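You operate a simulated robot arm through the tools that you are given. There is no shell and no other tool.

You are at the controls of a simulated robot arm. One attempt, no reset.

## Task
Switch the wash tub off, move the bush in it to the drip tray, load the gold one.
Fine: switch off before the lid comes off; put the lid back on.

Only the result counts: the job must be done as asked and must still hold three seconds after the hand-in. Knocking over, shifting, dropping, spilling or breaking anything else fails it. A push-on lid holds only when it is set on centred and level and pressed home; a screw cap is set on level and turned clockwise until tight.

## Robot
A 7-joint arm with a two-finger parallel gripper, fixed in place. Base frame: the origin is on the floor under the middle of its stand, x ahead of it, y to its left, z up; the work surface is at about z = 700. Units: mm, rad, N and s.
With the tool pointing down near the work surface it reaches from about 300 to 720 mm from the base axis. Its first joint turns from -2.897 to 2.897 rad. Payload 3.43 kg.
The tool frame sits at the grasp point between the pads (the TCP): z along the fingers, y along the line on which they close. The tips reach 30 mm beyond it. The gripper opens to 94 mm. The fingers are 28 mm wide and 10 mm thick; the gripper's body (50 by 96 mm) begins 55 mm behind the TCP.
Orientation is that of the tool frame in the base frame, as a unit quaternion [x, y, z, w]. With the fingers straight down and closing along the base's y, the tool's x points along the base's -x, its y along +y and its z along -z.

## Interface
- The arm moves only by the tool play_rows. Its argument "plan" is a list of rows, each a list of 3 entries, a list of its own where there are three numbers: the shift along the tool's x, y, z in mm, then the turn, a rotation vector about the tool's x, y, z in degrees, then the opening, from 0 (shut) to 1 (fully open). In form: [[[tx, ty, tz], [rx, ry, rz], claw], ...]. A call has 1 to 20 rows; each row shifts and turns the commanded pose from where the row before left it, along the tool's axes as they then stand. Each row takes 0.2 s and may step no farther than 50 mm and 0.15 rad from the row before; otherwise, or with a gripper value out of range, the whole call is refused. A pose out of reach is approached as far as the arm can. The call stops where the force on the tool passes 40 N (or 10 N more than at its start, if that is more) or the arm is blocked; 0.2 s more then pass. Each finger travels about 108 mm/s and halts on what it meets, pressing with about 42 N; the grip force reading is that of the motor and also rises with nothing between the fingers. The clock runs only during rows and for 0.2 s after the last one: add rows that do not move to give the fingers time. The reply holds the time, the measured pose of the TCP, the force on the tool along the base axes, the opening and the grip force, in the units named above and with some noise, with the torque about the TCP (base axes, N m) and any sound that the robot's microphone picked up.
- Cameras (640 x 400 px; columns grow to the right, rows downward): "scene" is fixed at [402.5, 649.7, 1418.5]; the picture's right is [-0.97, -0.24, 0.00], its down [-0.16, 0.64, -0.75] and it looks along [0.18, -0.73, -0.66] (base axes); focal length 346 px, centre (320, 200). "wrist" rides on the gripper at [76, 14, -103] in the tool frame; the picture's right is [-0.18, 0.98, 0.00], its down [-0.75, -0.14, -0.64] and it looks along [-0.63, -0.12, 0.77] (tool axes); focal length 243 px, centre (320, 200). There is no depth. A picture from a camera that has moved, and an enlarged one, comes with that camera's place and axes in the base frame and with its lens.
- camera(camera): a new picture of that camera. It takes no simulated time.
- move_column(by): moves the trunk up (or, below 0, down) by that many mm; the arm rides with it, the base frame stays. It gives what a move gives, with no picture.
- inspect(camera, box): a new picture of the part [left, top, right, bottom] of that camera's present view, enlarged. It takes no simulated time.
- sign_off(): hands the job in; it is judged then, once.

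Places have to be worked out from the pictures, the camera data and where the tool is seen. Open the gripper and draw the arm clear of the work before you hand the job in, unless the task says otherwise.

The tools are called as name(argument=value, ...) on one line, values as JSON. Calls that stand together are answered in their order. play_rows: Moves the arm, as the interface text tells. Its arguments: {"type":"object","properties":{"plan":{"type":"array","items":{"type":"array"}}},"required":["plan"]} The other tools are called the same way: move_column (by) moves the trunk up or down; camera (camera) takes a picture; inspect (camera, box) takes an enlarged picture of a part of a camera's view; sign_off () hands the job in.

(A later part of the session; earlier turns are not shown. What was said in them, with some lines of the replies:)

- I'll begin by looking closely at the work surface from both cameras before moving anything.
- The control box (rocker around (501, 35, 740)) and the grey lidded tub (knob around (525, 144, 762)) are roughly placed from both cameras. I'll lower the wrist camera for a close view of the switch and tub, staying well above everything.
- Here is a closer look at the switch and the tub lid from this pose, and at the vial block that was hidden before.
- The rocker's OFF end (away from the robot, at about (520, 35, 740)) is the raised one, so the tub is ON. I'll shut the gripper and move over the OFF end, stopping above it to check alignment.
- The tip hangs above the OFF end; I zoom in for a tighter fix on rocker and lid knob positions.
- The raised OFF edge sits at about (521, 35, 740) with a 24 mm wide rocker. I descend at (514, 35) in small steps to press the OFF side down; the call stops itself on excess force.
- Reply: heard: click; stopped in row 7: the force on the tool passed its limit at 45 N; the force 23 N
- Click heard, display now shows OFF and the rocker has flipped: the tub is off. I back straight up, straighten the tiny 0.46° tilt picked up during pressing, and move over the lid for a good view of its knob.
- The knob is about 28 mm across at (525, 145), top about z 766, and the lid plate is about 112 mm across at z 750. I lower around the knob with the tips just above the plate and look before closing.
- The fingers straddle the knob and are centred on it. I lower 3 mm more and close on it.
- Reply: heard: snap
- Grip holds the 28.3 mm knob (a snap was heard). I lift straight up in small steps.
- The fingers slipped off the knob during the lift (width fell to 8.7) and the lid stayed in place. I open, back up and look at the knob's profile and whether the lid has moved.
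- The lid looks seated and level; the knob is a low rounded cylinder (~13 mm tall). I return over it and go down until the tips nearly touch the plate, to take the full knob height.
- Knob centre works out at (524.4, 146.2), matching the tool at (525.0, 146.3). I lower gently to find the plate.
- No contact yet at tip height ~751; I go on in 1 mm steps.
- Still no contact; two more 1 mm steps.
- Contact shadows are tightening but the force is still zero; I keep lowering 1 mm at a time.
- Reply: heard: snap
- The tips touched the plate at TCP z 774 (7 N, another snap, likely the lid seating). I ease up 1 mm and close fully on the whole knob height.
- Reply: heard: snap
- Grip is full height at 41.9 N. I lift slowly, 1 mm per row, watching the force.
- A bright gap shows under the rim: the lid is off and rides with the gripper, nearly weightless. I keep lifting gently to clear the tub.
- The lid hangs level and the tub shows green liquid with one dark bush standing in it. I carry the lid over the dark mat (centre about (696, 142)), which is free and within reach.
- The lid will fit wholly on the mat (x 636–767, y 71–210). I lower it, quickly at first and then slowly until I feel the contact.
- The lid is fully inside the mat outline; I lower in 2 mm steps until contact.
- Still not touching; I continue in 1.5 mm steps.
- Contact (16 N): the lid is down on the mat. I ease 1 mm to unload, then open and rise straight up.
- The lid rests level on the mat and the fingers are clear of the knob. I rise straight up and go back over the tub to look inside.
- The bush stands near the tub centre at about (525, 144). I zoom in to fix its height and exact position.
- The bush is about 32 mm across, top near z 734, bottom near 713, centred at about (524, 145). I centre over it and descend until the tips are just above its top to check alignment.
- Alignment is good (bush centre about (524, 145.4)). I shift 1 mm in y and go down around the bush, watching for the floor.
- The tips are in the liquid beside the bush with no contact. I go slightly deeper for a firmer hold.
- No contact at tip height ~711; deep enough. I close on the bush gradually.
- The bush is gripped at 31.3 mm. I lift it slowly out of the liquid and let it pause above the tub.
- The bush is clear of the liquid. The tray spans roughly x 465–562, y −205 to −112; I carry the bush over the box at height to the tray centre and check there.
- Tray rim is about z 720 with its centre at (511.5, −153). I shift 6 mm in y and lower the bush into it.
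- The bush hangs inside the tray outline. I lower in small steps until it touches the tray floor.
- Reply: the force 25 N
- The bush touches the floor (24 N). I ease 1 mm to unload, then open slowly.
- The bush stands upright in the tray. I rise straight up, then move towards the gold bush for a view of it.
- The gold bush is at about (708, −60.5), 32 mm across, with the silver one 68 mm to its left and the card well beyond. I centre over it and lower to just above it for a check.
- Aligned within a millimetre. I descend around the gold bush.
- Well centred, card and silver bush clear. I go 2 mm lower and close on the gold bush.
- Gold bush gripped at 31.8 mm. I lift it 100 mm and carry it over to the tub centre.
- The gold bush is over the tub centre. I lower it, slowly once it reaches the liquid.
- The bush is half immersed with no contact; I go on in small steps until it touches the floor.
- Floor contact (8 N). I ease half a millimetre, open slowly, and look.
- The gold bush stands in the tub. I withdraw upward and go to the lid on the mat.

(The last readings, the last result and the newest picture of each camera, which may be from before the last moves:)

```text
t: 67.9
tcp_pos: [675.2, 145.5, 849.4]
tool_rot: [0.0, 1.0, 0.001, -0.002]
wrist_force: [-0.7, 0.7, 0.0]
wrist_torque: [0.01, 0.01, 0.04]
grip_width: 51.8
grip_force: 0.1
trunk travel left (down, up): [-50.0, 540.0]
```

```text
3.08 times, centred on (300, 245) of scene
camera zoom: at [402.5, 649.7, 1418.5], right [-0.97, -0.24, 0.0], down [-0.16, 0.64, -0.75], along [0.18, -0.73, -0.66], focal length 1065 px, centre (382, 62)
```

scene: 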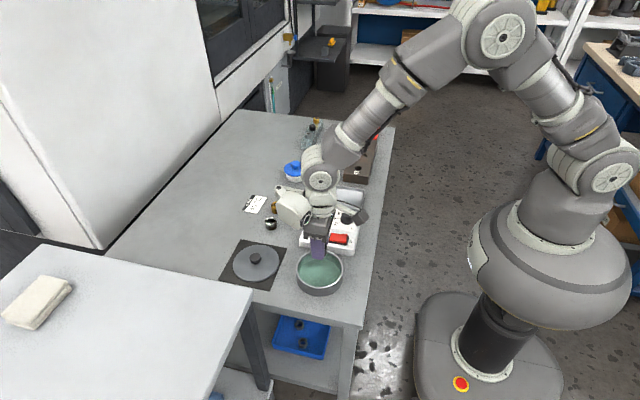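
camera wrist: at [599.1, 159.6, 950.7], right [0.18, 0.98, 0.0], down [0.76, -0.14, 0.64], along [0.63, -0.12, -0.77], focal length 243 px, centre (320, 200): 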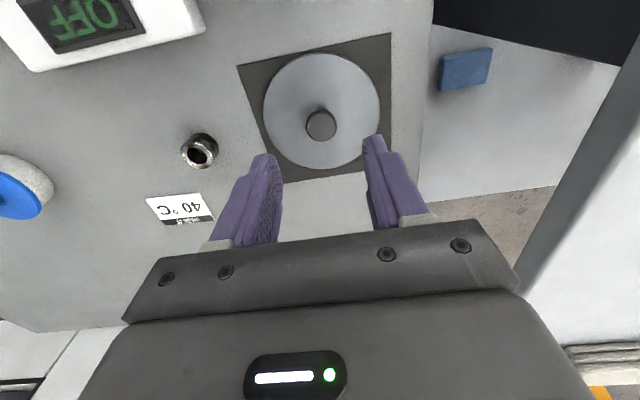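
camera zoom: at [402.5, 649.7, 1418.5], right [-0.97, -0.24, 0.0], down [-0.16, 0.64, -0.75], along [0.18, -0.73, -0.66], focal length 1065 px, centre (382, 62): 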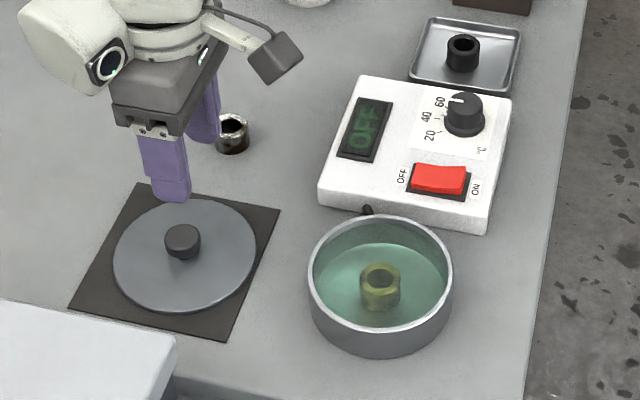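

The gold bush sits in the tub, the black one in the tray, and the lid lies level on the mat with its knob at about (692.7, 143). I line up and descend to just above the knob to check.

play_rows(plan=[[[-17.5, -1.5, 0], [0, 0, 0], 0.55], [[0, 0, 40], [0, 0, 0], 0.55], [[0, 0, 40], [0, 0, 0], 0.55], [[0, 0, 8], [0, 0, 0], 0.55], [[0, 0, 0], [0, 0, 0], 0.55]])

inspect(camera="wrist", box=[240, 80, 400, 220])

inspect(camera="scene", box=[220, 210, 310, 290])

```text
t: 69.1
tcp_pos: [691.8, 145.0, 758.7]
tool_rot: [0.0, 1.0, 0.0, -0.002]
wrist_force: [1.0, -0.2, -0.3]
wrist_torque: [0.0, -0.01, 0.01]
grip_width: 51.6
grip_force: 0.1
trunk travel left (down, up): [-50.0, 540.0]
```

```text
2.86 times, centred on (320, 150) of wrist
camera zoom: at [616.6, 158.9, 862.1], right [0.18, 0.98, 0.0], down [0.76, -0.14, 0.64], along [0.63, -0.12, -0.77], focal length 693 px, centre (320, 343)
```

zoom: 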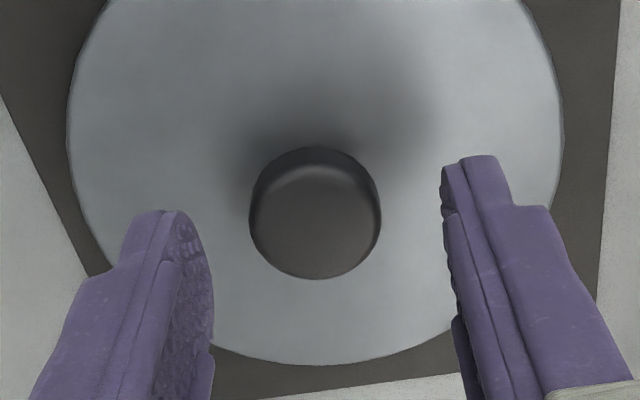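

```text
5.00 times, centred on (265, 250) of scene
camera zoom: at [402.5, 649.7, 1418.5], right [-0.97, -0.24, 0.0], down [-0.16, 0.64, -0.75], along [0.18, -0.73, -0.66], focal length 1730 px, centre (595, -50)
```

zoom: 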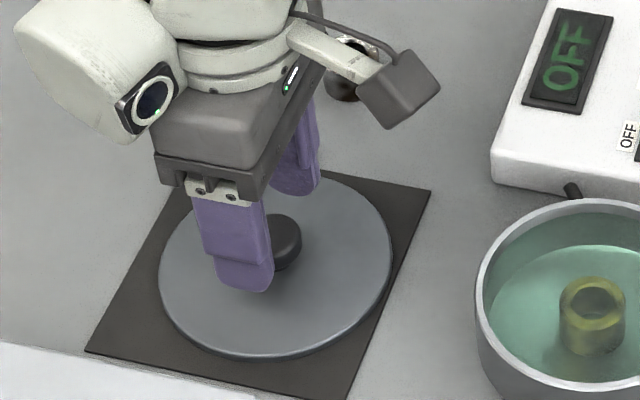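

The knob sits about 1.3 mm to −y and 2.5 mm to +x compared with my original grip, so I correct for that and go down to just above the plate.

play_rows(plan=[[[-2.5, -1.3, 8], [0, 0, 0], 0.55], [[0, 0, 7], [0, 0, 0], 0.55], [[0, 0, 4], [0, 0, 0], 0.55], [[0, 0, 1.5], [0, 0, 0], 0.55], [[0, 0, 0], [0, 0, 0], 0.55]])

inspect(camera="wrist", box=[260, 120, 380, 220])

```text
t: 70.3
tcp_pos: [696.3, 141.9, 739.6]
tool_rot: [0.0, 1.0, 0.0, -0.001]
wrist_force: [-0.1, 0.4, -0.1]
wrist_torque: [0.02, -0.02, 0.02]
grip_width: 51.9
grip_force: 0.1
trunk travel left (down, up): [-50.0, 540.0]
```

```text
4.00 times, centred on (320, 170) of wrist
camera zoom: at [619.0, 156.9, 842.7], right [0.18, 0.98, 0.0], down [0.76, -0.14, 0.64], along [0.63, -0.12, -0.77], focal length 970 px, centre (320, 320)
```

zoom: 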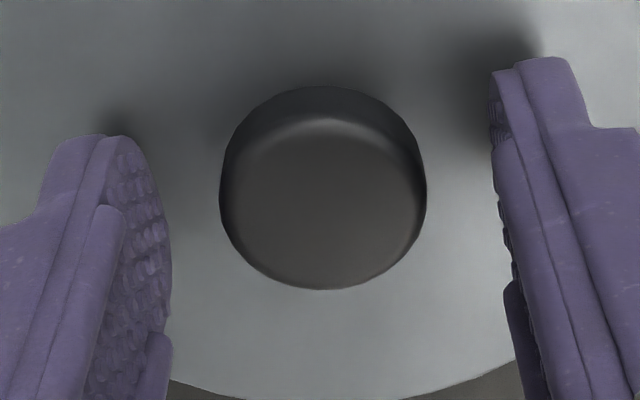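

Compared with the same view at the original grip the knob is now ~1.9 mm nearer the robot, so I shift back by that, lower 1.5 mm and close.

play_rows(plan=[[[1.8, -0.4, 0.8], [0, 0, 0], 0.55], [[0, 0, 0.8], [0, 0, 0], 0.55], [[0, 0, 0], [0, 0, 0], 0.45], [[0, 0, 0], [0, 0, 0], 0.38], [[0, 0, 0], [0, 0, 0], 0.32], [[0, 0, 0], [0, 0, 0], 0.2], [[0, 0, 0], [0, 0, 0], 0], [[0, 0, 0], [0, 0, 0], 0]])

inspect(camera="wrist", box=[260, 120, 380, 220])

```text
t: 72.1
tcp_pos: [693.4, 141.0, 738.4]
tool_rot: [0.0, 1.0, 0.0, -0.001]
wrist_force: [0.3, 1.0, 2.0]
wrist_torque: [-0.06, -0.01, -0.02]
grip_width: 28.4
grip_force: 41.9
trunk travel left (down, up): [-50.0, 540.0]
```

```text
4.00 times, centred on (320, 170) of wrist
camera zoom: at [616.8, 156.4, 841.3], right [0.18, 0.98, 0.0], down [0.76, -0.14, 0.64], along [0.63, -0.12, -0.77], focal length 970 px, centre (320, 320)
```

zoom: 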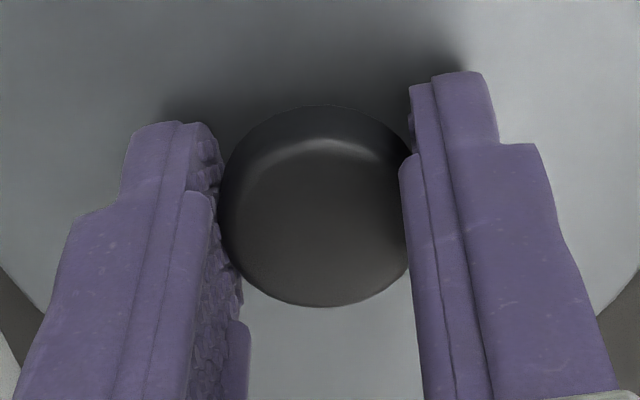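

The grip matches the original to within a millimetre. I lift the lid slowly and look that it comes up level.

play_rows(plan=[[[0, 0, -1], [0, 0, 0], 0], [[0, 0, -2], [0, 0, 0], 0], [[0, 0, -4], [0, 0, 0], 0], [[0, 0, -8], [0, 0, 0], 0], [[0, 0, -12], [0, 0, 0], 0], [[0, 0, -15], [0, 0, 0], 0], [[0, 0, -20], [0, 0, 0], 0], [[0, 0, -20], [0, 0, 0], 0], [[0, 0, -18], [0, 0, 0], 0], [[0, 0, -10], [0, 0, 0], 0], [[0, 0, 0], [0, 0, 0], 0]])

camera(camera="wrist")

inspect(camera="scene", box=[200, 180, 320, 290])

```text
t: 74.5
tcp_pos: [694.3, 140.8, 847.2]
tool_rot: [0.0, 1.0, 0.0, -0.001]
wrist_force: [0.3, 0.3, -1.2]
wrist_torque: [0.02, 0.02, 0.02]
grip_width: 28.6
grip_force: 42.8
trunk travel left (down, up): [-50.0, 540.0]
```

```text
taken
camera wrist: at [618.3, 156.0, 951.1], right [0.18, 0.98, 0.0], down [0.76, -0.14, 0.64], along [0.63, -0.12, -0.77], focal length 243 px, centre (320, 200)
```

wrist: 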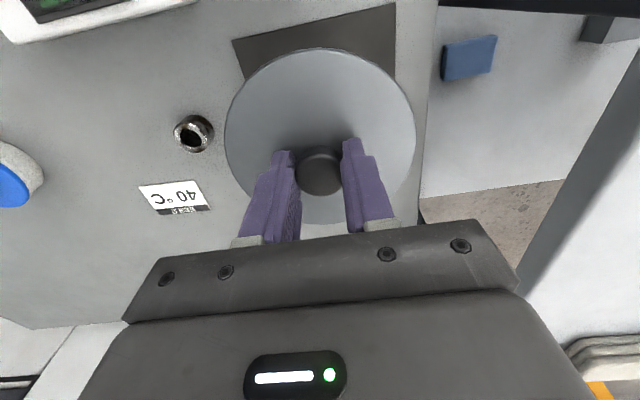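

```text
3.64 times, centred on (260, 235) of scene
camera zoom: at [402.5, 649.7, 1418.5], right [-0.97, -0.24, 0.0], down [-0.16, 0.64, -0.75], along [0.18, -0.73, -0.66], focal length 1258 px, centre (538, 73)
```

zoom: 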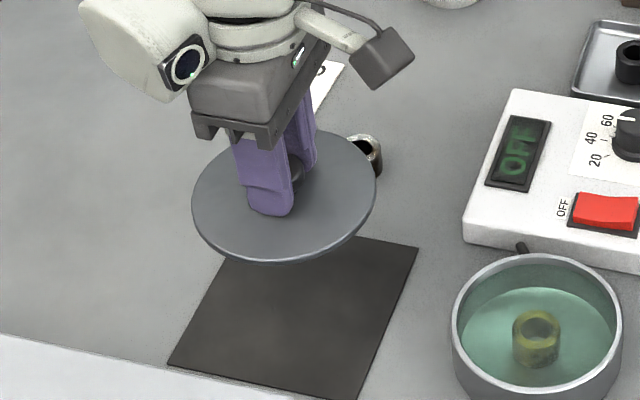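

The lid hangs level. By my running total the tool must go −169.4 mm in x and +3.2 mm in y to return to the exact pose where I first took the lid; I move there at height.

play_rows(plan=[[[14, 0.2, 0], [0, 0, 0], 0], [[24, 0.5, 0], [0, 0, 0], 0], [[28, 0.5, 0], [0, 0, 0], 0], [[28, 0.5, 0], [0, 0, 0], 0], [[28, 0.5, 0], [0, 0, 0], 0], [[24, 0.5, 0], [0, 0, 0], 0], [[16, 0.3, 0], [0, 0, 0], 0], [[7.4, 0.2, 0], [0, 0, 0], 0], [[0, 0, 20], [0, 0, 0], 0], [[0, 0, 20], [0, 0, 0], 0], [[0, 0, 13], [0, 0, 0], 0], [[0, 0, 0], [0, 0, 0], 0], [[0, 0, 0], [0, 0, 0], 0]])

inspect(camera="scene", box=[290, 230, 350, 300])

inspect(camera="wrist", box=[220, 40, 420, 220])

```text
t: 77.3
tcp_pos: [522.9, 146.1, 794.6]
tool_rot: [0.0, 1.0, 0.0, -0.001]
wrist_force: [0.5, -0.9, -0.9]
wrist_torque: [-0.01, 0.01, -0.04]
grip_width: 28.6
grip_force: 41.8
trunk travel left (down, up): [-50.0, 540.0]
```

```text
5.71 times, centred on (320, 265) of scene
camera zoom: at [402.5, 649.7, 1418.5], right [-0.97, -0.24, 0.0], down [-0.16, 0.64, -0.75], along [0.18, -0.73, -0.66], focal length 1977 px, centre (320, -171)
```

zoom: 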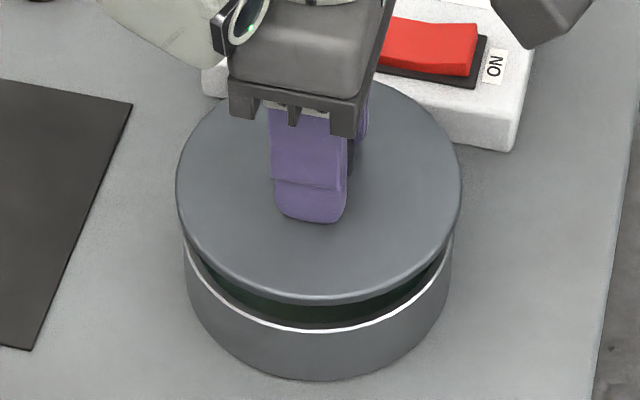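

```text
2.22 times, centred on (320, 130) of wrist
camera zoom: at [446.9, 159.8, 898.8], right [0.18, 0.98, 0.0], down [0.76, -0.14, 0.64], along [0.63, -0.12, -0.77], focal length 539 px, centre (320, 356)
```

zoom: 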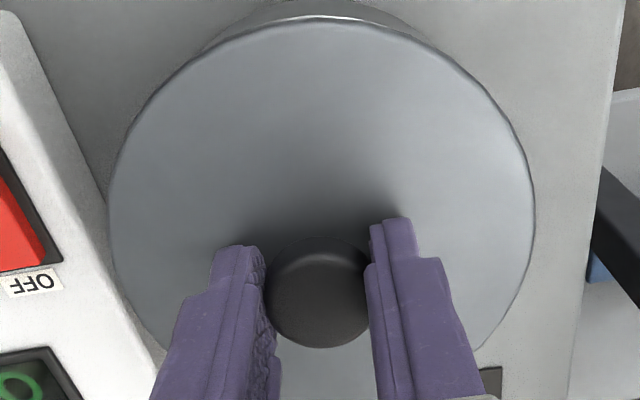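

The lid hangs level and concentric over the rim (within ~0.5 mm in the scene view). I lower to about 3 mm above seat and compare again.

play_rows(plan=[[[0, 0, 7], [0, 0, 0], 0], [[0, 0, 6], [0, 0, 0], 0], [[0, 0, 4], [0, 0, 0], 0], [[0, 0, 0], [0, 0, 0], 0]])

inspect(camera="scene", box=[290, 230, 350, 300])

inspect(camera="wrist", box=[220, 40, 420, 220])

```text
t: 78.3
tcp_pos: [523.9, 144.4, 778.7]
tool_rot: [0.0, 1.0, 0.001, -0.001]
wrist_force: [0.1, -0.3, -2.0]
wrist_torque: [0.01, -0.02, -0.02]
grip_width: 28.5
grip_force: 41.7
trunk travel left (down, up): [-50.0, 540.0]
```

```text
5.71 times, centred on (320, 265) of scene
camera zoom: at [402.5, 649.7, 1418.5], right [-0.97, -0.24, 0.0], down [-0.16, 0.64, -0.75], along [0.18, -0.73, -0.66], focal length 1977 px, centre (320, -171)
```

zoom: 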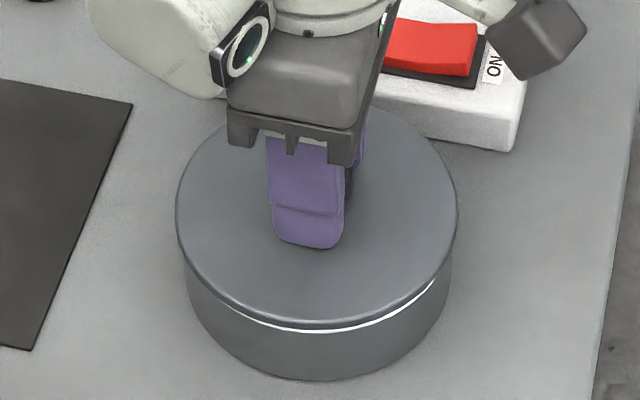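

```text
2.22 times, centred on (320, 130) of wrist
camera zoom: at [448.0, 159.4, 881.5], right [0.18, 0.98, 0.0], down [0.76, -0.14, 0.64], along [0.63, -0.12, -0.77], focal length 539 px, centre (320, 356)
```

zoom: 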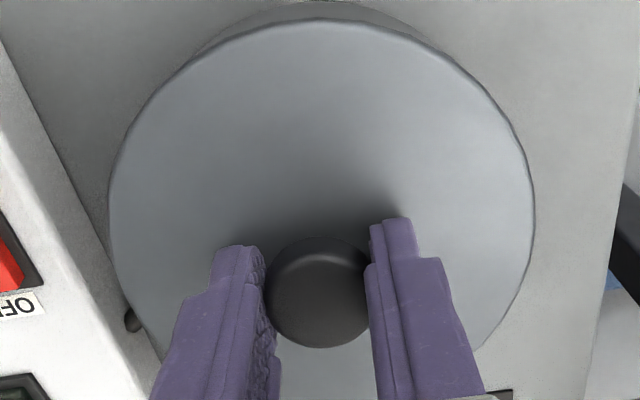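

This matches the original 3 mm-lift picture almost exactly. I lower the lid onto the rim in 1 mm steps and press, listening for the snap.

play_rows(plan=[[[0, 0, 1], [0, 0, 0], 0], [[0, 0, 1], [0, 0, 0], 0], [[0, 0, 1], [0, 0, 0], 0], [[0, 0, 0], [0, 0, 0], 0]])

inspect(camera="scene", box=[290, 230, 350, 300])

```text
t: 79.3
tcp_pos: [525.4, 144.9, 775.1]
tool_rot: [0.0, 1.0, 0.0, -0.002]
wrist_force: [-0.3, -0.2, -0.5]
wrist_torque: [0.03, 0.0, 0.0]
grip_width: 28.4
grip_force: 42.3
trunk travel left (down, up): [-50.0, 540.0]
```

```text
5.71 times, centred on (320, 265) of scene
camera zoom: at [402.5, 649.7, 1418.5], right [-0.97, -0.24, 0.0], down [-0.16, 0.64, -0.75], along [0.18, -0.73, -0.66], focal length 1977 px, centre (320, -171)
```

zoom: 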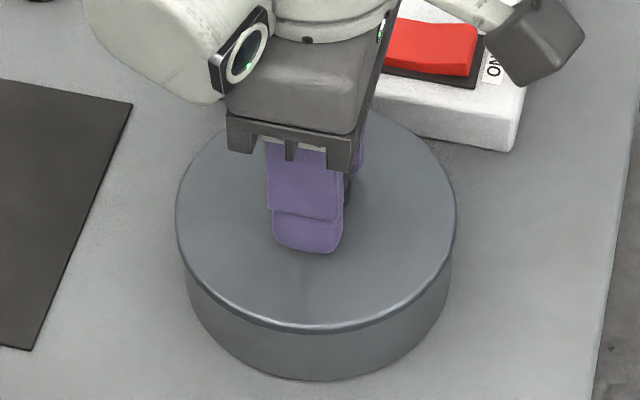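

The lid is virtually seated and centred. I press down gently.

play_rows(plan=[[[0, 0, 1], [0, 0, 0], 0], [[0, 0, 0.5], [0, 0, 0], 0], [[0, 0, 0], [0, 0, 0], 0]])

```text
t: 80.1
tcp_pos: [523.7, 145.2, 774.2]
tool_rot: [-0.001, 1.0, 0.0, -0.002]
wrist_force: [-2.7, 0.7, 6.7]
wrist_torque: [-0.24, 0.38, -0.09]
grip_width: 28.6
grip_force: 42.0
trunk travel left (down, up): [-50.0, 540.0]
```

Contact at 7 N, no snap yet. I press further.

play_rows(plan=[[[0, 0, 0.7], [0, 0, 0], 0], [[0, 0, 0.7], [0, 0, 0], 0], [[0, 0, 0], [0, 0, 0], 0]])

```text
t: 80.9
tcp_pos: [524.6, 144.8, 774.4]
tool_rot: [0.0, 1.0, 0.002, 0.0]
wrist_force: [-2.0, 2.0, 23.7]
wrist_torque: [-0.38, 0.43, -0.07]
grip_width: 28.8
grip_force: 41.9
trunk travel left (down, up): [-50.0, 540.0]
```

24 N without a snap, with the resultant slightly off-centre, so the grip may be holding the lid a hair out of level. I unload, let go so that the lid can settle by itself, and look.

play_rows(plan=[[[0, 0, -0.7], [0, 0, 0], 0], [[0, 0, -0.6], [0, 0, 0], 0], [[0, 0, 0], [0, 0, 0], 0.33], [[0, 0, 0], [0, 0, 0], 0.4], [[0, 0, 0], [0, 0, 0], 0.5], [[0, 0, 0], [0, 0, 0], 0.5]])

inspect(camera="scene", box=[290, 230, 350, 300])

inspect(camera="wrist", box=[220, 40, 420, 220])

```text
t: 82.3
tcp_pos: [523.1, 144.8, 774.4]
tool_rot: [0.001, 1.0, 0.001, -0.001]
wrist_force: [0.5, -0.1, -0.1]
wrist_torque: [-0.03, 0.05, 0.01]
grip_width: 46.8
grip_force: 0.2
trunk travel left (down, up): [-50.0, 540.0]
heard: snap
```

```text
5.71 times, centred on (320, 265) of scene
camera zoom: at [402.5, 649.7, 1418.5], right [-0.97, -0.24, 0.0], down [-0.16, 0.64, -0.75], along [0.18, -0.73, -0.66], focal length 1977 px, centre (320, -171)
```

zoom: 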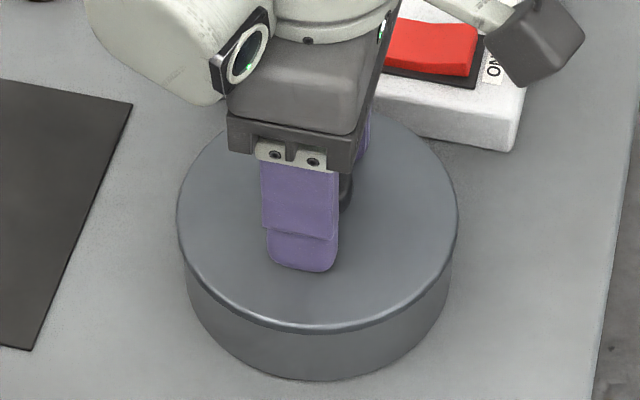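

```text
2.22 times, centred on (320, 130) of wrist
camera zoom: at [448.2, 159.1, 877.4], right [0.18, 0.98, 0.0], down [0.76, -0.14, 0.64], along [0.63, -0.12, -0.77], focal length 539 px, centre (320, 356)
```

zoom: 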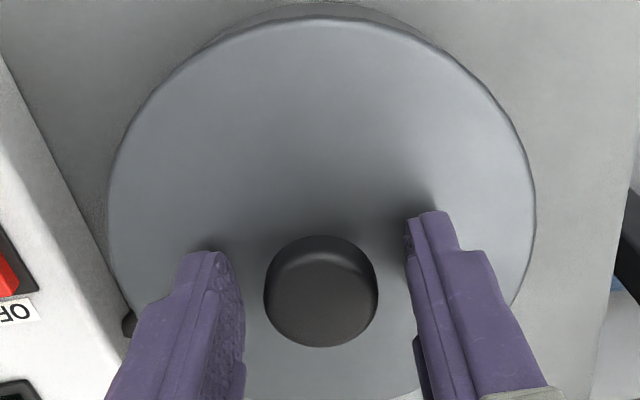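

On release the lid gave a snap and looks level and centred (edges 176–458 px, same as at the start). To be sure it's home, I rise off the knob, shut the gripper and come back above its top to press it centrally.

play_rows(plan=[[[0, 0, -3], [0, 0, 0], 0.5], [[0, 0, -12], [0, 0, 0], 0.5], [[0, 0, -20], [0, 0, 0], 0.5], [[0, 0, -15], [0, 0, 0], 0.5], [[0, 0, 0], [0, 0, 0], 0.3], [[0, 0, 0], [0, 0, 0], 0.1], [[0, 0, 0], [0, 0, 0], 0], [[0, 0, 0], [0, 0, 0], 0]])

inspect(camera="scene", box=[290, 230, 350, 300])

inspect(camera="wrist", box=[220, 40, 420, 220])

```text
t: 84.1
tcp_pos: [523.9, 144.1, 822.5]
tool_rot: [0.001, 1.0, 0.0, -0.002]
wrist_force: [-0.1, 0.9, 0.4]
wrist_torque: [0.03, -0.03, 0.02]
grip_width: 0.0
grip_force: 33.1
trunk travel left (down, up): [-50.0, 540.0]
```

```text
5.71 times, centred on (320, 265) of scene
camera zoom: at [402.5, 649.7, 1418.5], right [-0.97, -0.24, 0.0], down [-0.16, 0.64, -0.75], along [0.18, -0.73, -0.66], focal length 1977 px, centre (320, -171)
```

zoom: 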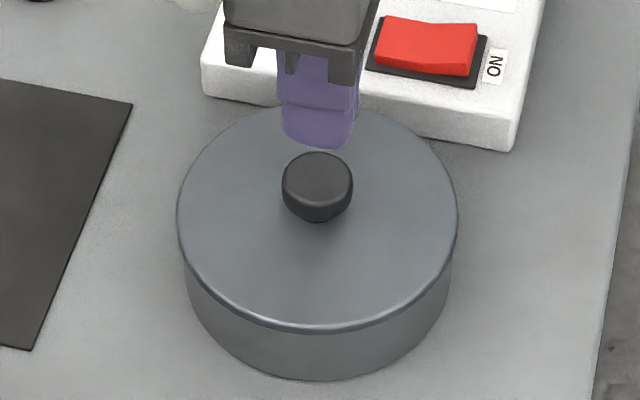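

```text
2.22 times, centred on (320, 130) of wrist
camera zoom: at [447.8, 159.0, 926.4], right [0.18, 0.98, 0.0], down [0.76, -0.14, 0.64], along [0.63, -0.12, -0.77], focal length 539 px, centre (320, 356)
```

zoom: 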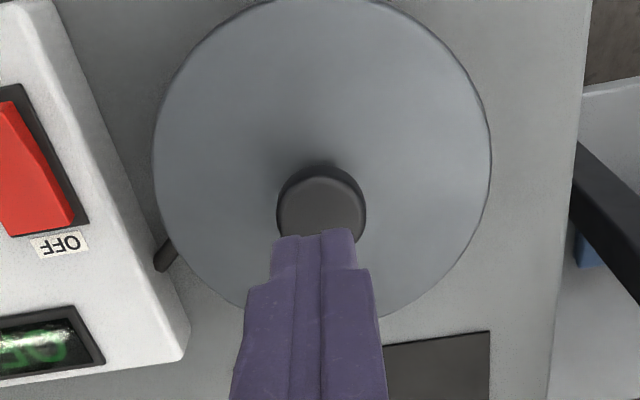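

The lid now matches the initial picture (knob rows 152–222, edges 177–459). I press once on the knob top with the closed tips to confirm that it is home.

play_rows(plan=[[[0, 0.5, 12], [0, 0, 0], 0], [[0, 0, 10], [0, 0, 0], 0], [[0, 0, 3], [0, 0, 0], 0], [[0, 0, 1.5], [0, 0, 0], 0], [[0, 0, 0], [0, 0, 0], 0]])

inspect(camera="scene", box=[290, 230, 350, 300])

```text
t: 85.3
tcp_pos: [524.1, 144.7, 797.5]
tool_rot: [0.0, 1.0, -0.001, -0.001]
wrist_force: [-0.4, 0.5, 0.0]
wrist_torque: [0.0, 0.02, 0.02]
grip_width: 0.0
grip_force: 32.9
trunk travel left (down, up): [-50.0, 540.0]
```

```text
5.71 times, centred on (320, 265) of scene
camera zoom: at [402.5, 649.7, 1418.5], right [-0.97, -0.24, 0.0], down [-0.16, 0.64, -0.75], along [0.18, -0.73, -0.66], focal length 1977 px, centre (320, -171)
```

zoom: 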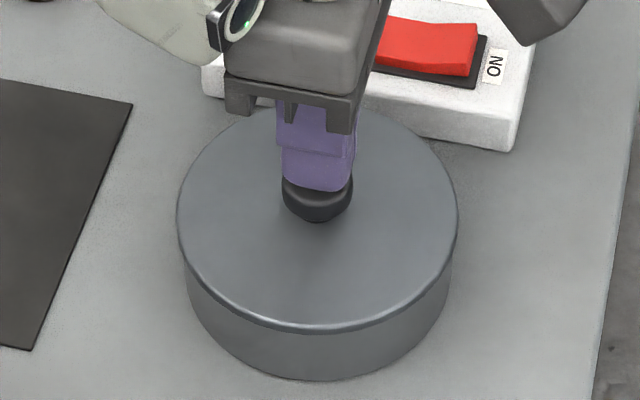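

The tips are just over the knob, centred. I press in 1 mm steps.

play_rows(plan=[[[0, 0, 1], [0, 0, 0], 0], [[0, 0, 1], [0, 0, 0], 0], [[0, 0, 1], [0, 0, 0], 0], [[0, 0, 0], [0, 0, 0], 0]])

```text
t: 86.3
tcp_pos: [525.0, 144.5, 792.8]
tool_rot: [0.0, 1.0, 0.001, -0.001]
wrist_force: [-0.4, 0.4, 0.3]
wrist_torque: [0.02, 0.01, -0.03]
grip_width: 0.0
grip_force: 32.8
trunk travel left (down, up): [-50.0, 540.0]
```

play_rows(plan=[[[0, 0, 1], [0, 0, 0], 0], [[0, 0, 1], [0, 0, 0], 0], [[0, 0, 0], [0, 0, 0], 0]])

```text
t: 87.1
tcp_pos: [524.2, 144.8, 793.8]
tool_rot: [0.0, 1.0, 0.001, 0.0]
wrist_force: [0.7, 1.5, 21.3]
wrist_torque: [0.04, -0.02, -0.02]
grip_width: 0.2
grip_force: 33.1
trunk travel left (down, up): [-50.0, 540.0]
```

21 N dead centre with no further movement or snap: it's already home. One slightly firmer press for certainty.

play_rows(plan=[[[0, 0, 0.6], [0, 0, 0], 0], [[0, 0, 0], [0, 0, 0], 0]])

inspect(camera="scene", box=[290, 230, 350, 300])

```text
t: 87.7
tcp_pos: [525.2, 144.9, 794.2]
tool_rot: [0.001, 1.0, 0.001, 0.001]
wrist_force: [7.3, 1.3, 36.8]
wrist_torque: [0.03, -0.11, 0.05]
grip_width: 0.0
grip_force: 32.8
trunk travel left (down, up): [-50.0, 540.0]
```

```text
5.71 times, centred on (320, 265) of scene
camera zoom: at [402.5, 649.7, 1418.5], right [-0.97, -0.24, 0.0], down [-0.16, 0.64, -0.75], along [0.18, -0.73, -0.66], focal length 1977 px, centre (320, -171)
```

zoom: 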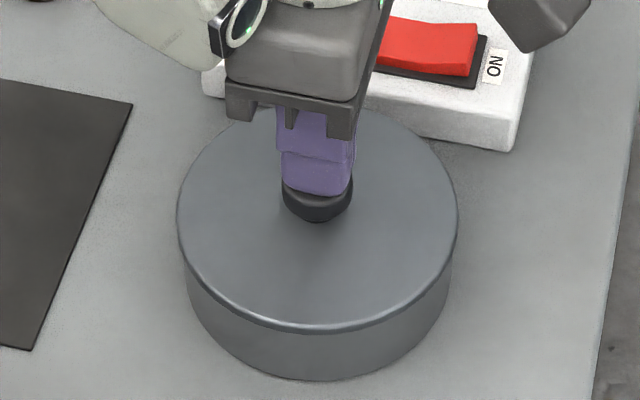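

The lid doesn't budge at 37 N; it's home. I withdraw straight up, well clear of the work, and open the gripper.

play_rows(plan=[[[0, 0, -2], [0, 0, 0], 0], [[0, 0, -15], [0, 0, 0], 0], [[0, 0, -40], [0, 0, 0], 0], [[0, 0, -45], [0, 0, 0], 0.3], [[0, 0, -45], [0, 0, 0], 0.6], [[0, 0, -45], [0, 0, 0], 1], [[0, -40, -20], [0, 0, 0], 1], [[0, -40, -20], [0, 0, 0], 1], [[0, -30, -20], [0, 0, 0], 1], [[0, 0, 0], [0, 0, 0], 1]])

camera(camera="scene")

camera(camera="wrist")

inspect(camera="scene", box=[220, 150, 400, 300])

inspect(camera="scene", box=[290, 230, 350, 300])

```text
t: 89.9
tcp_pos: [524.9, 35.2, 1043.4]
tool_rot: [0.0, 1.0, 0.001, -0.002]
wrist_force: [0.4, -0.3, 0.4]
wrist_torque: [0.02, 0.03, -0.01]
grip_width: 93.8
grip_force: 0.0
trunk travel left (down, up): [-50.0, 540.0]
```

```text
taken
```

scene: 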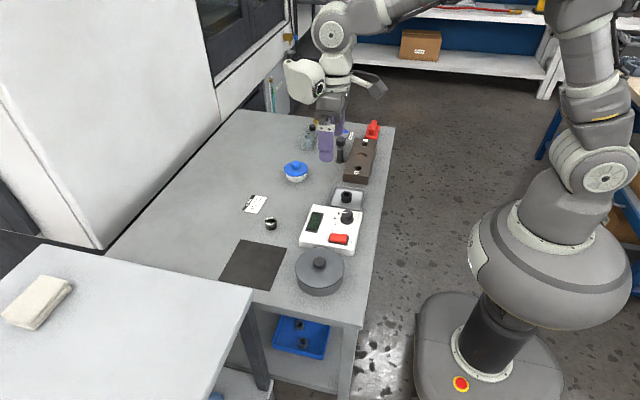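

```text
taken
camera wrist: at [449.0, 49.0, 1146.3], right [0.18, 0.98, 0.0], down [0.76, -0.14, 0.64], along [0.63, -0.12, -0.77], focal length 243 px, centre (320, 200)
```

wrist: 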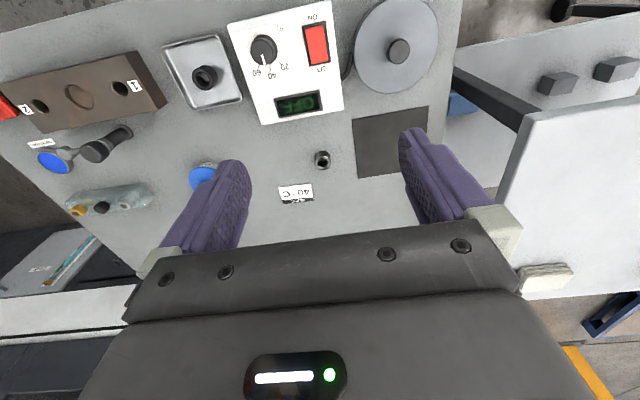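

```text
2.67 times, centred on (310, 225) of scene
camera zoom: at [402.5, 649.7, 1418.5], right [-0.97, -0.24, 0.0], down [-0.16, 0.64, -0.75], along [0.18, -0.73, -0.66], focal length 923 px, centre (347, 133)
```

zoom: 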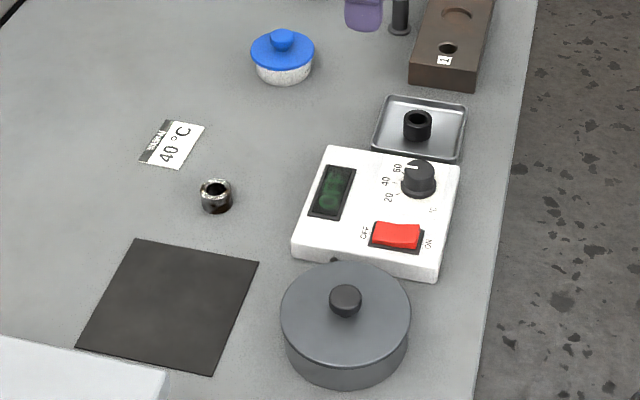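

```text
5.71 times, centred on (320, 265) of scene
camera zoom: at [402.5, 649.7, 1418.5], right [-0.97, -0.24, 0.0], down [-0.16, 0.64, -0.75], along [0.18, -0.73, -0.66], focal length 1977 px, centre (320, -171)
```

zoom: 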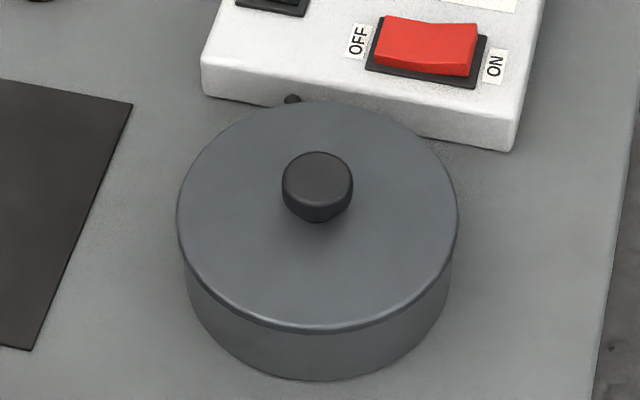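

Final check: display reads OFF with the rocker on OFF, the black bush stands in the drip tray, the gold one is in the tub, the lid is level and home. Nothing else has moved, and the arm is clear with the gripper open, so I hand the job in.

sign_off()

```text
The job is handed in.
```

The job is done and handed in; I have no verdict back yet.

- **Switch:** I turned the wash tub off before the lid came off. The switch clicked and the display read OFF.
- **Old bush:** It came out of the tub and now stands upright in the drip tray.
- **Gold bush:** It is standing in the tub.
- **Lid:** It is back on, level and centred. It snapped on when I let go of it, and a 37 N press on the knob moved it no further.

My first grip on the lid slipped off the knob and the lid stayed in place, so I took it again with a deeper grip.

In the last pictures everything else was where it started, with the arm clear of the work and the gripper open. The card by the bushes says "wash at 40 °C", but the dial points at about 60. You didn't ask for a temperature change, so I left it alone.
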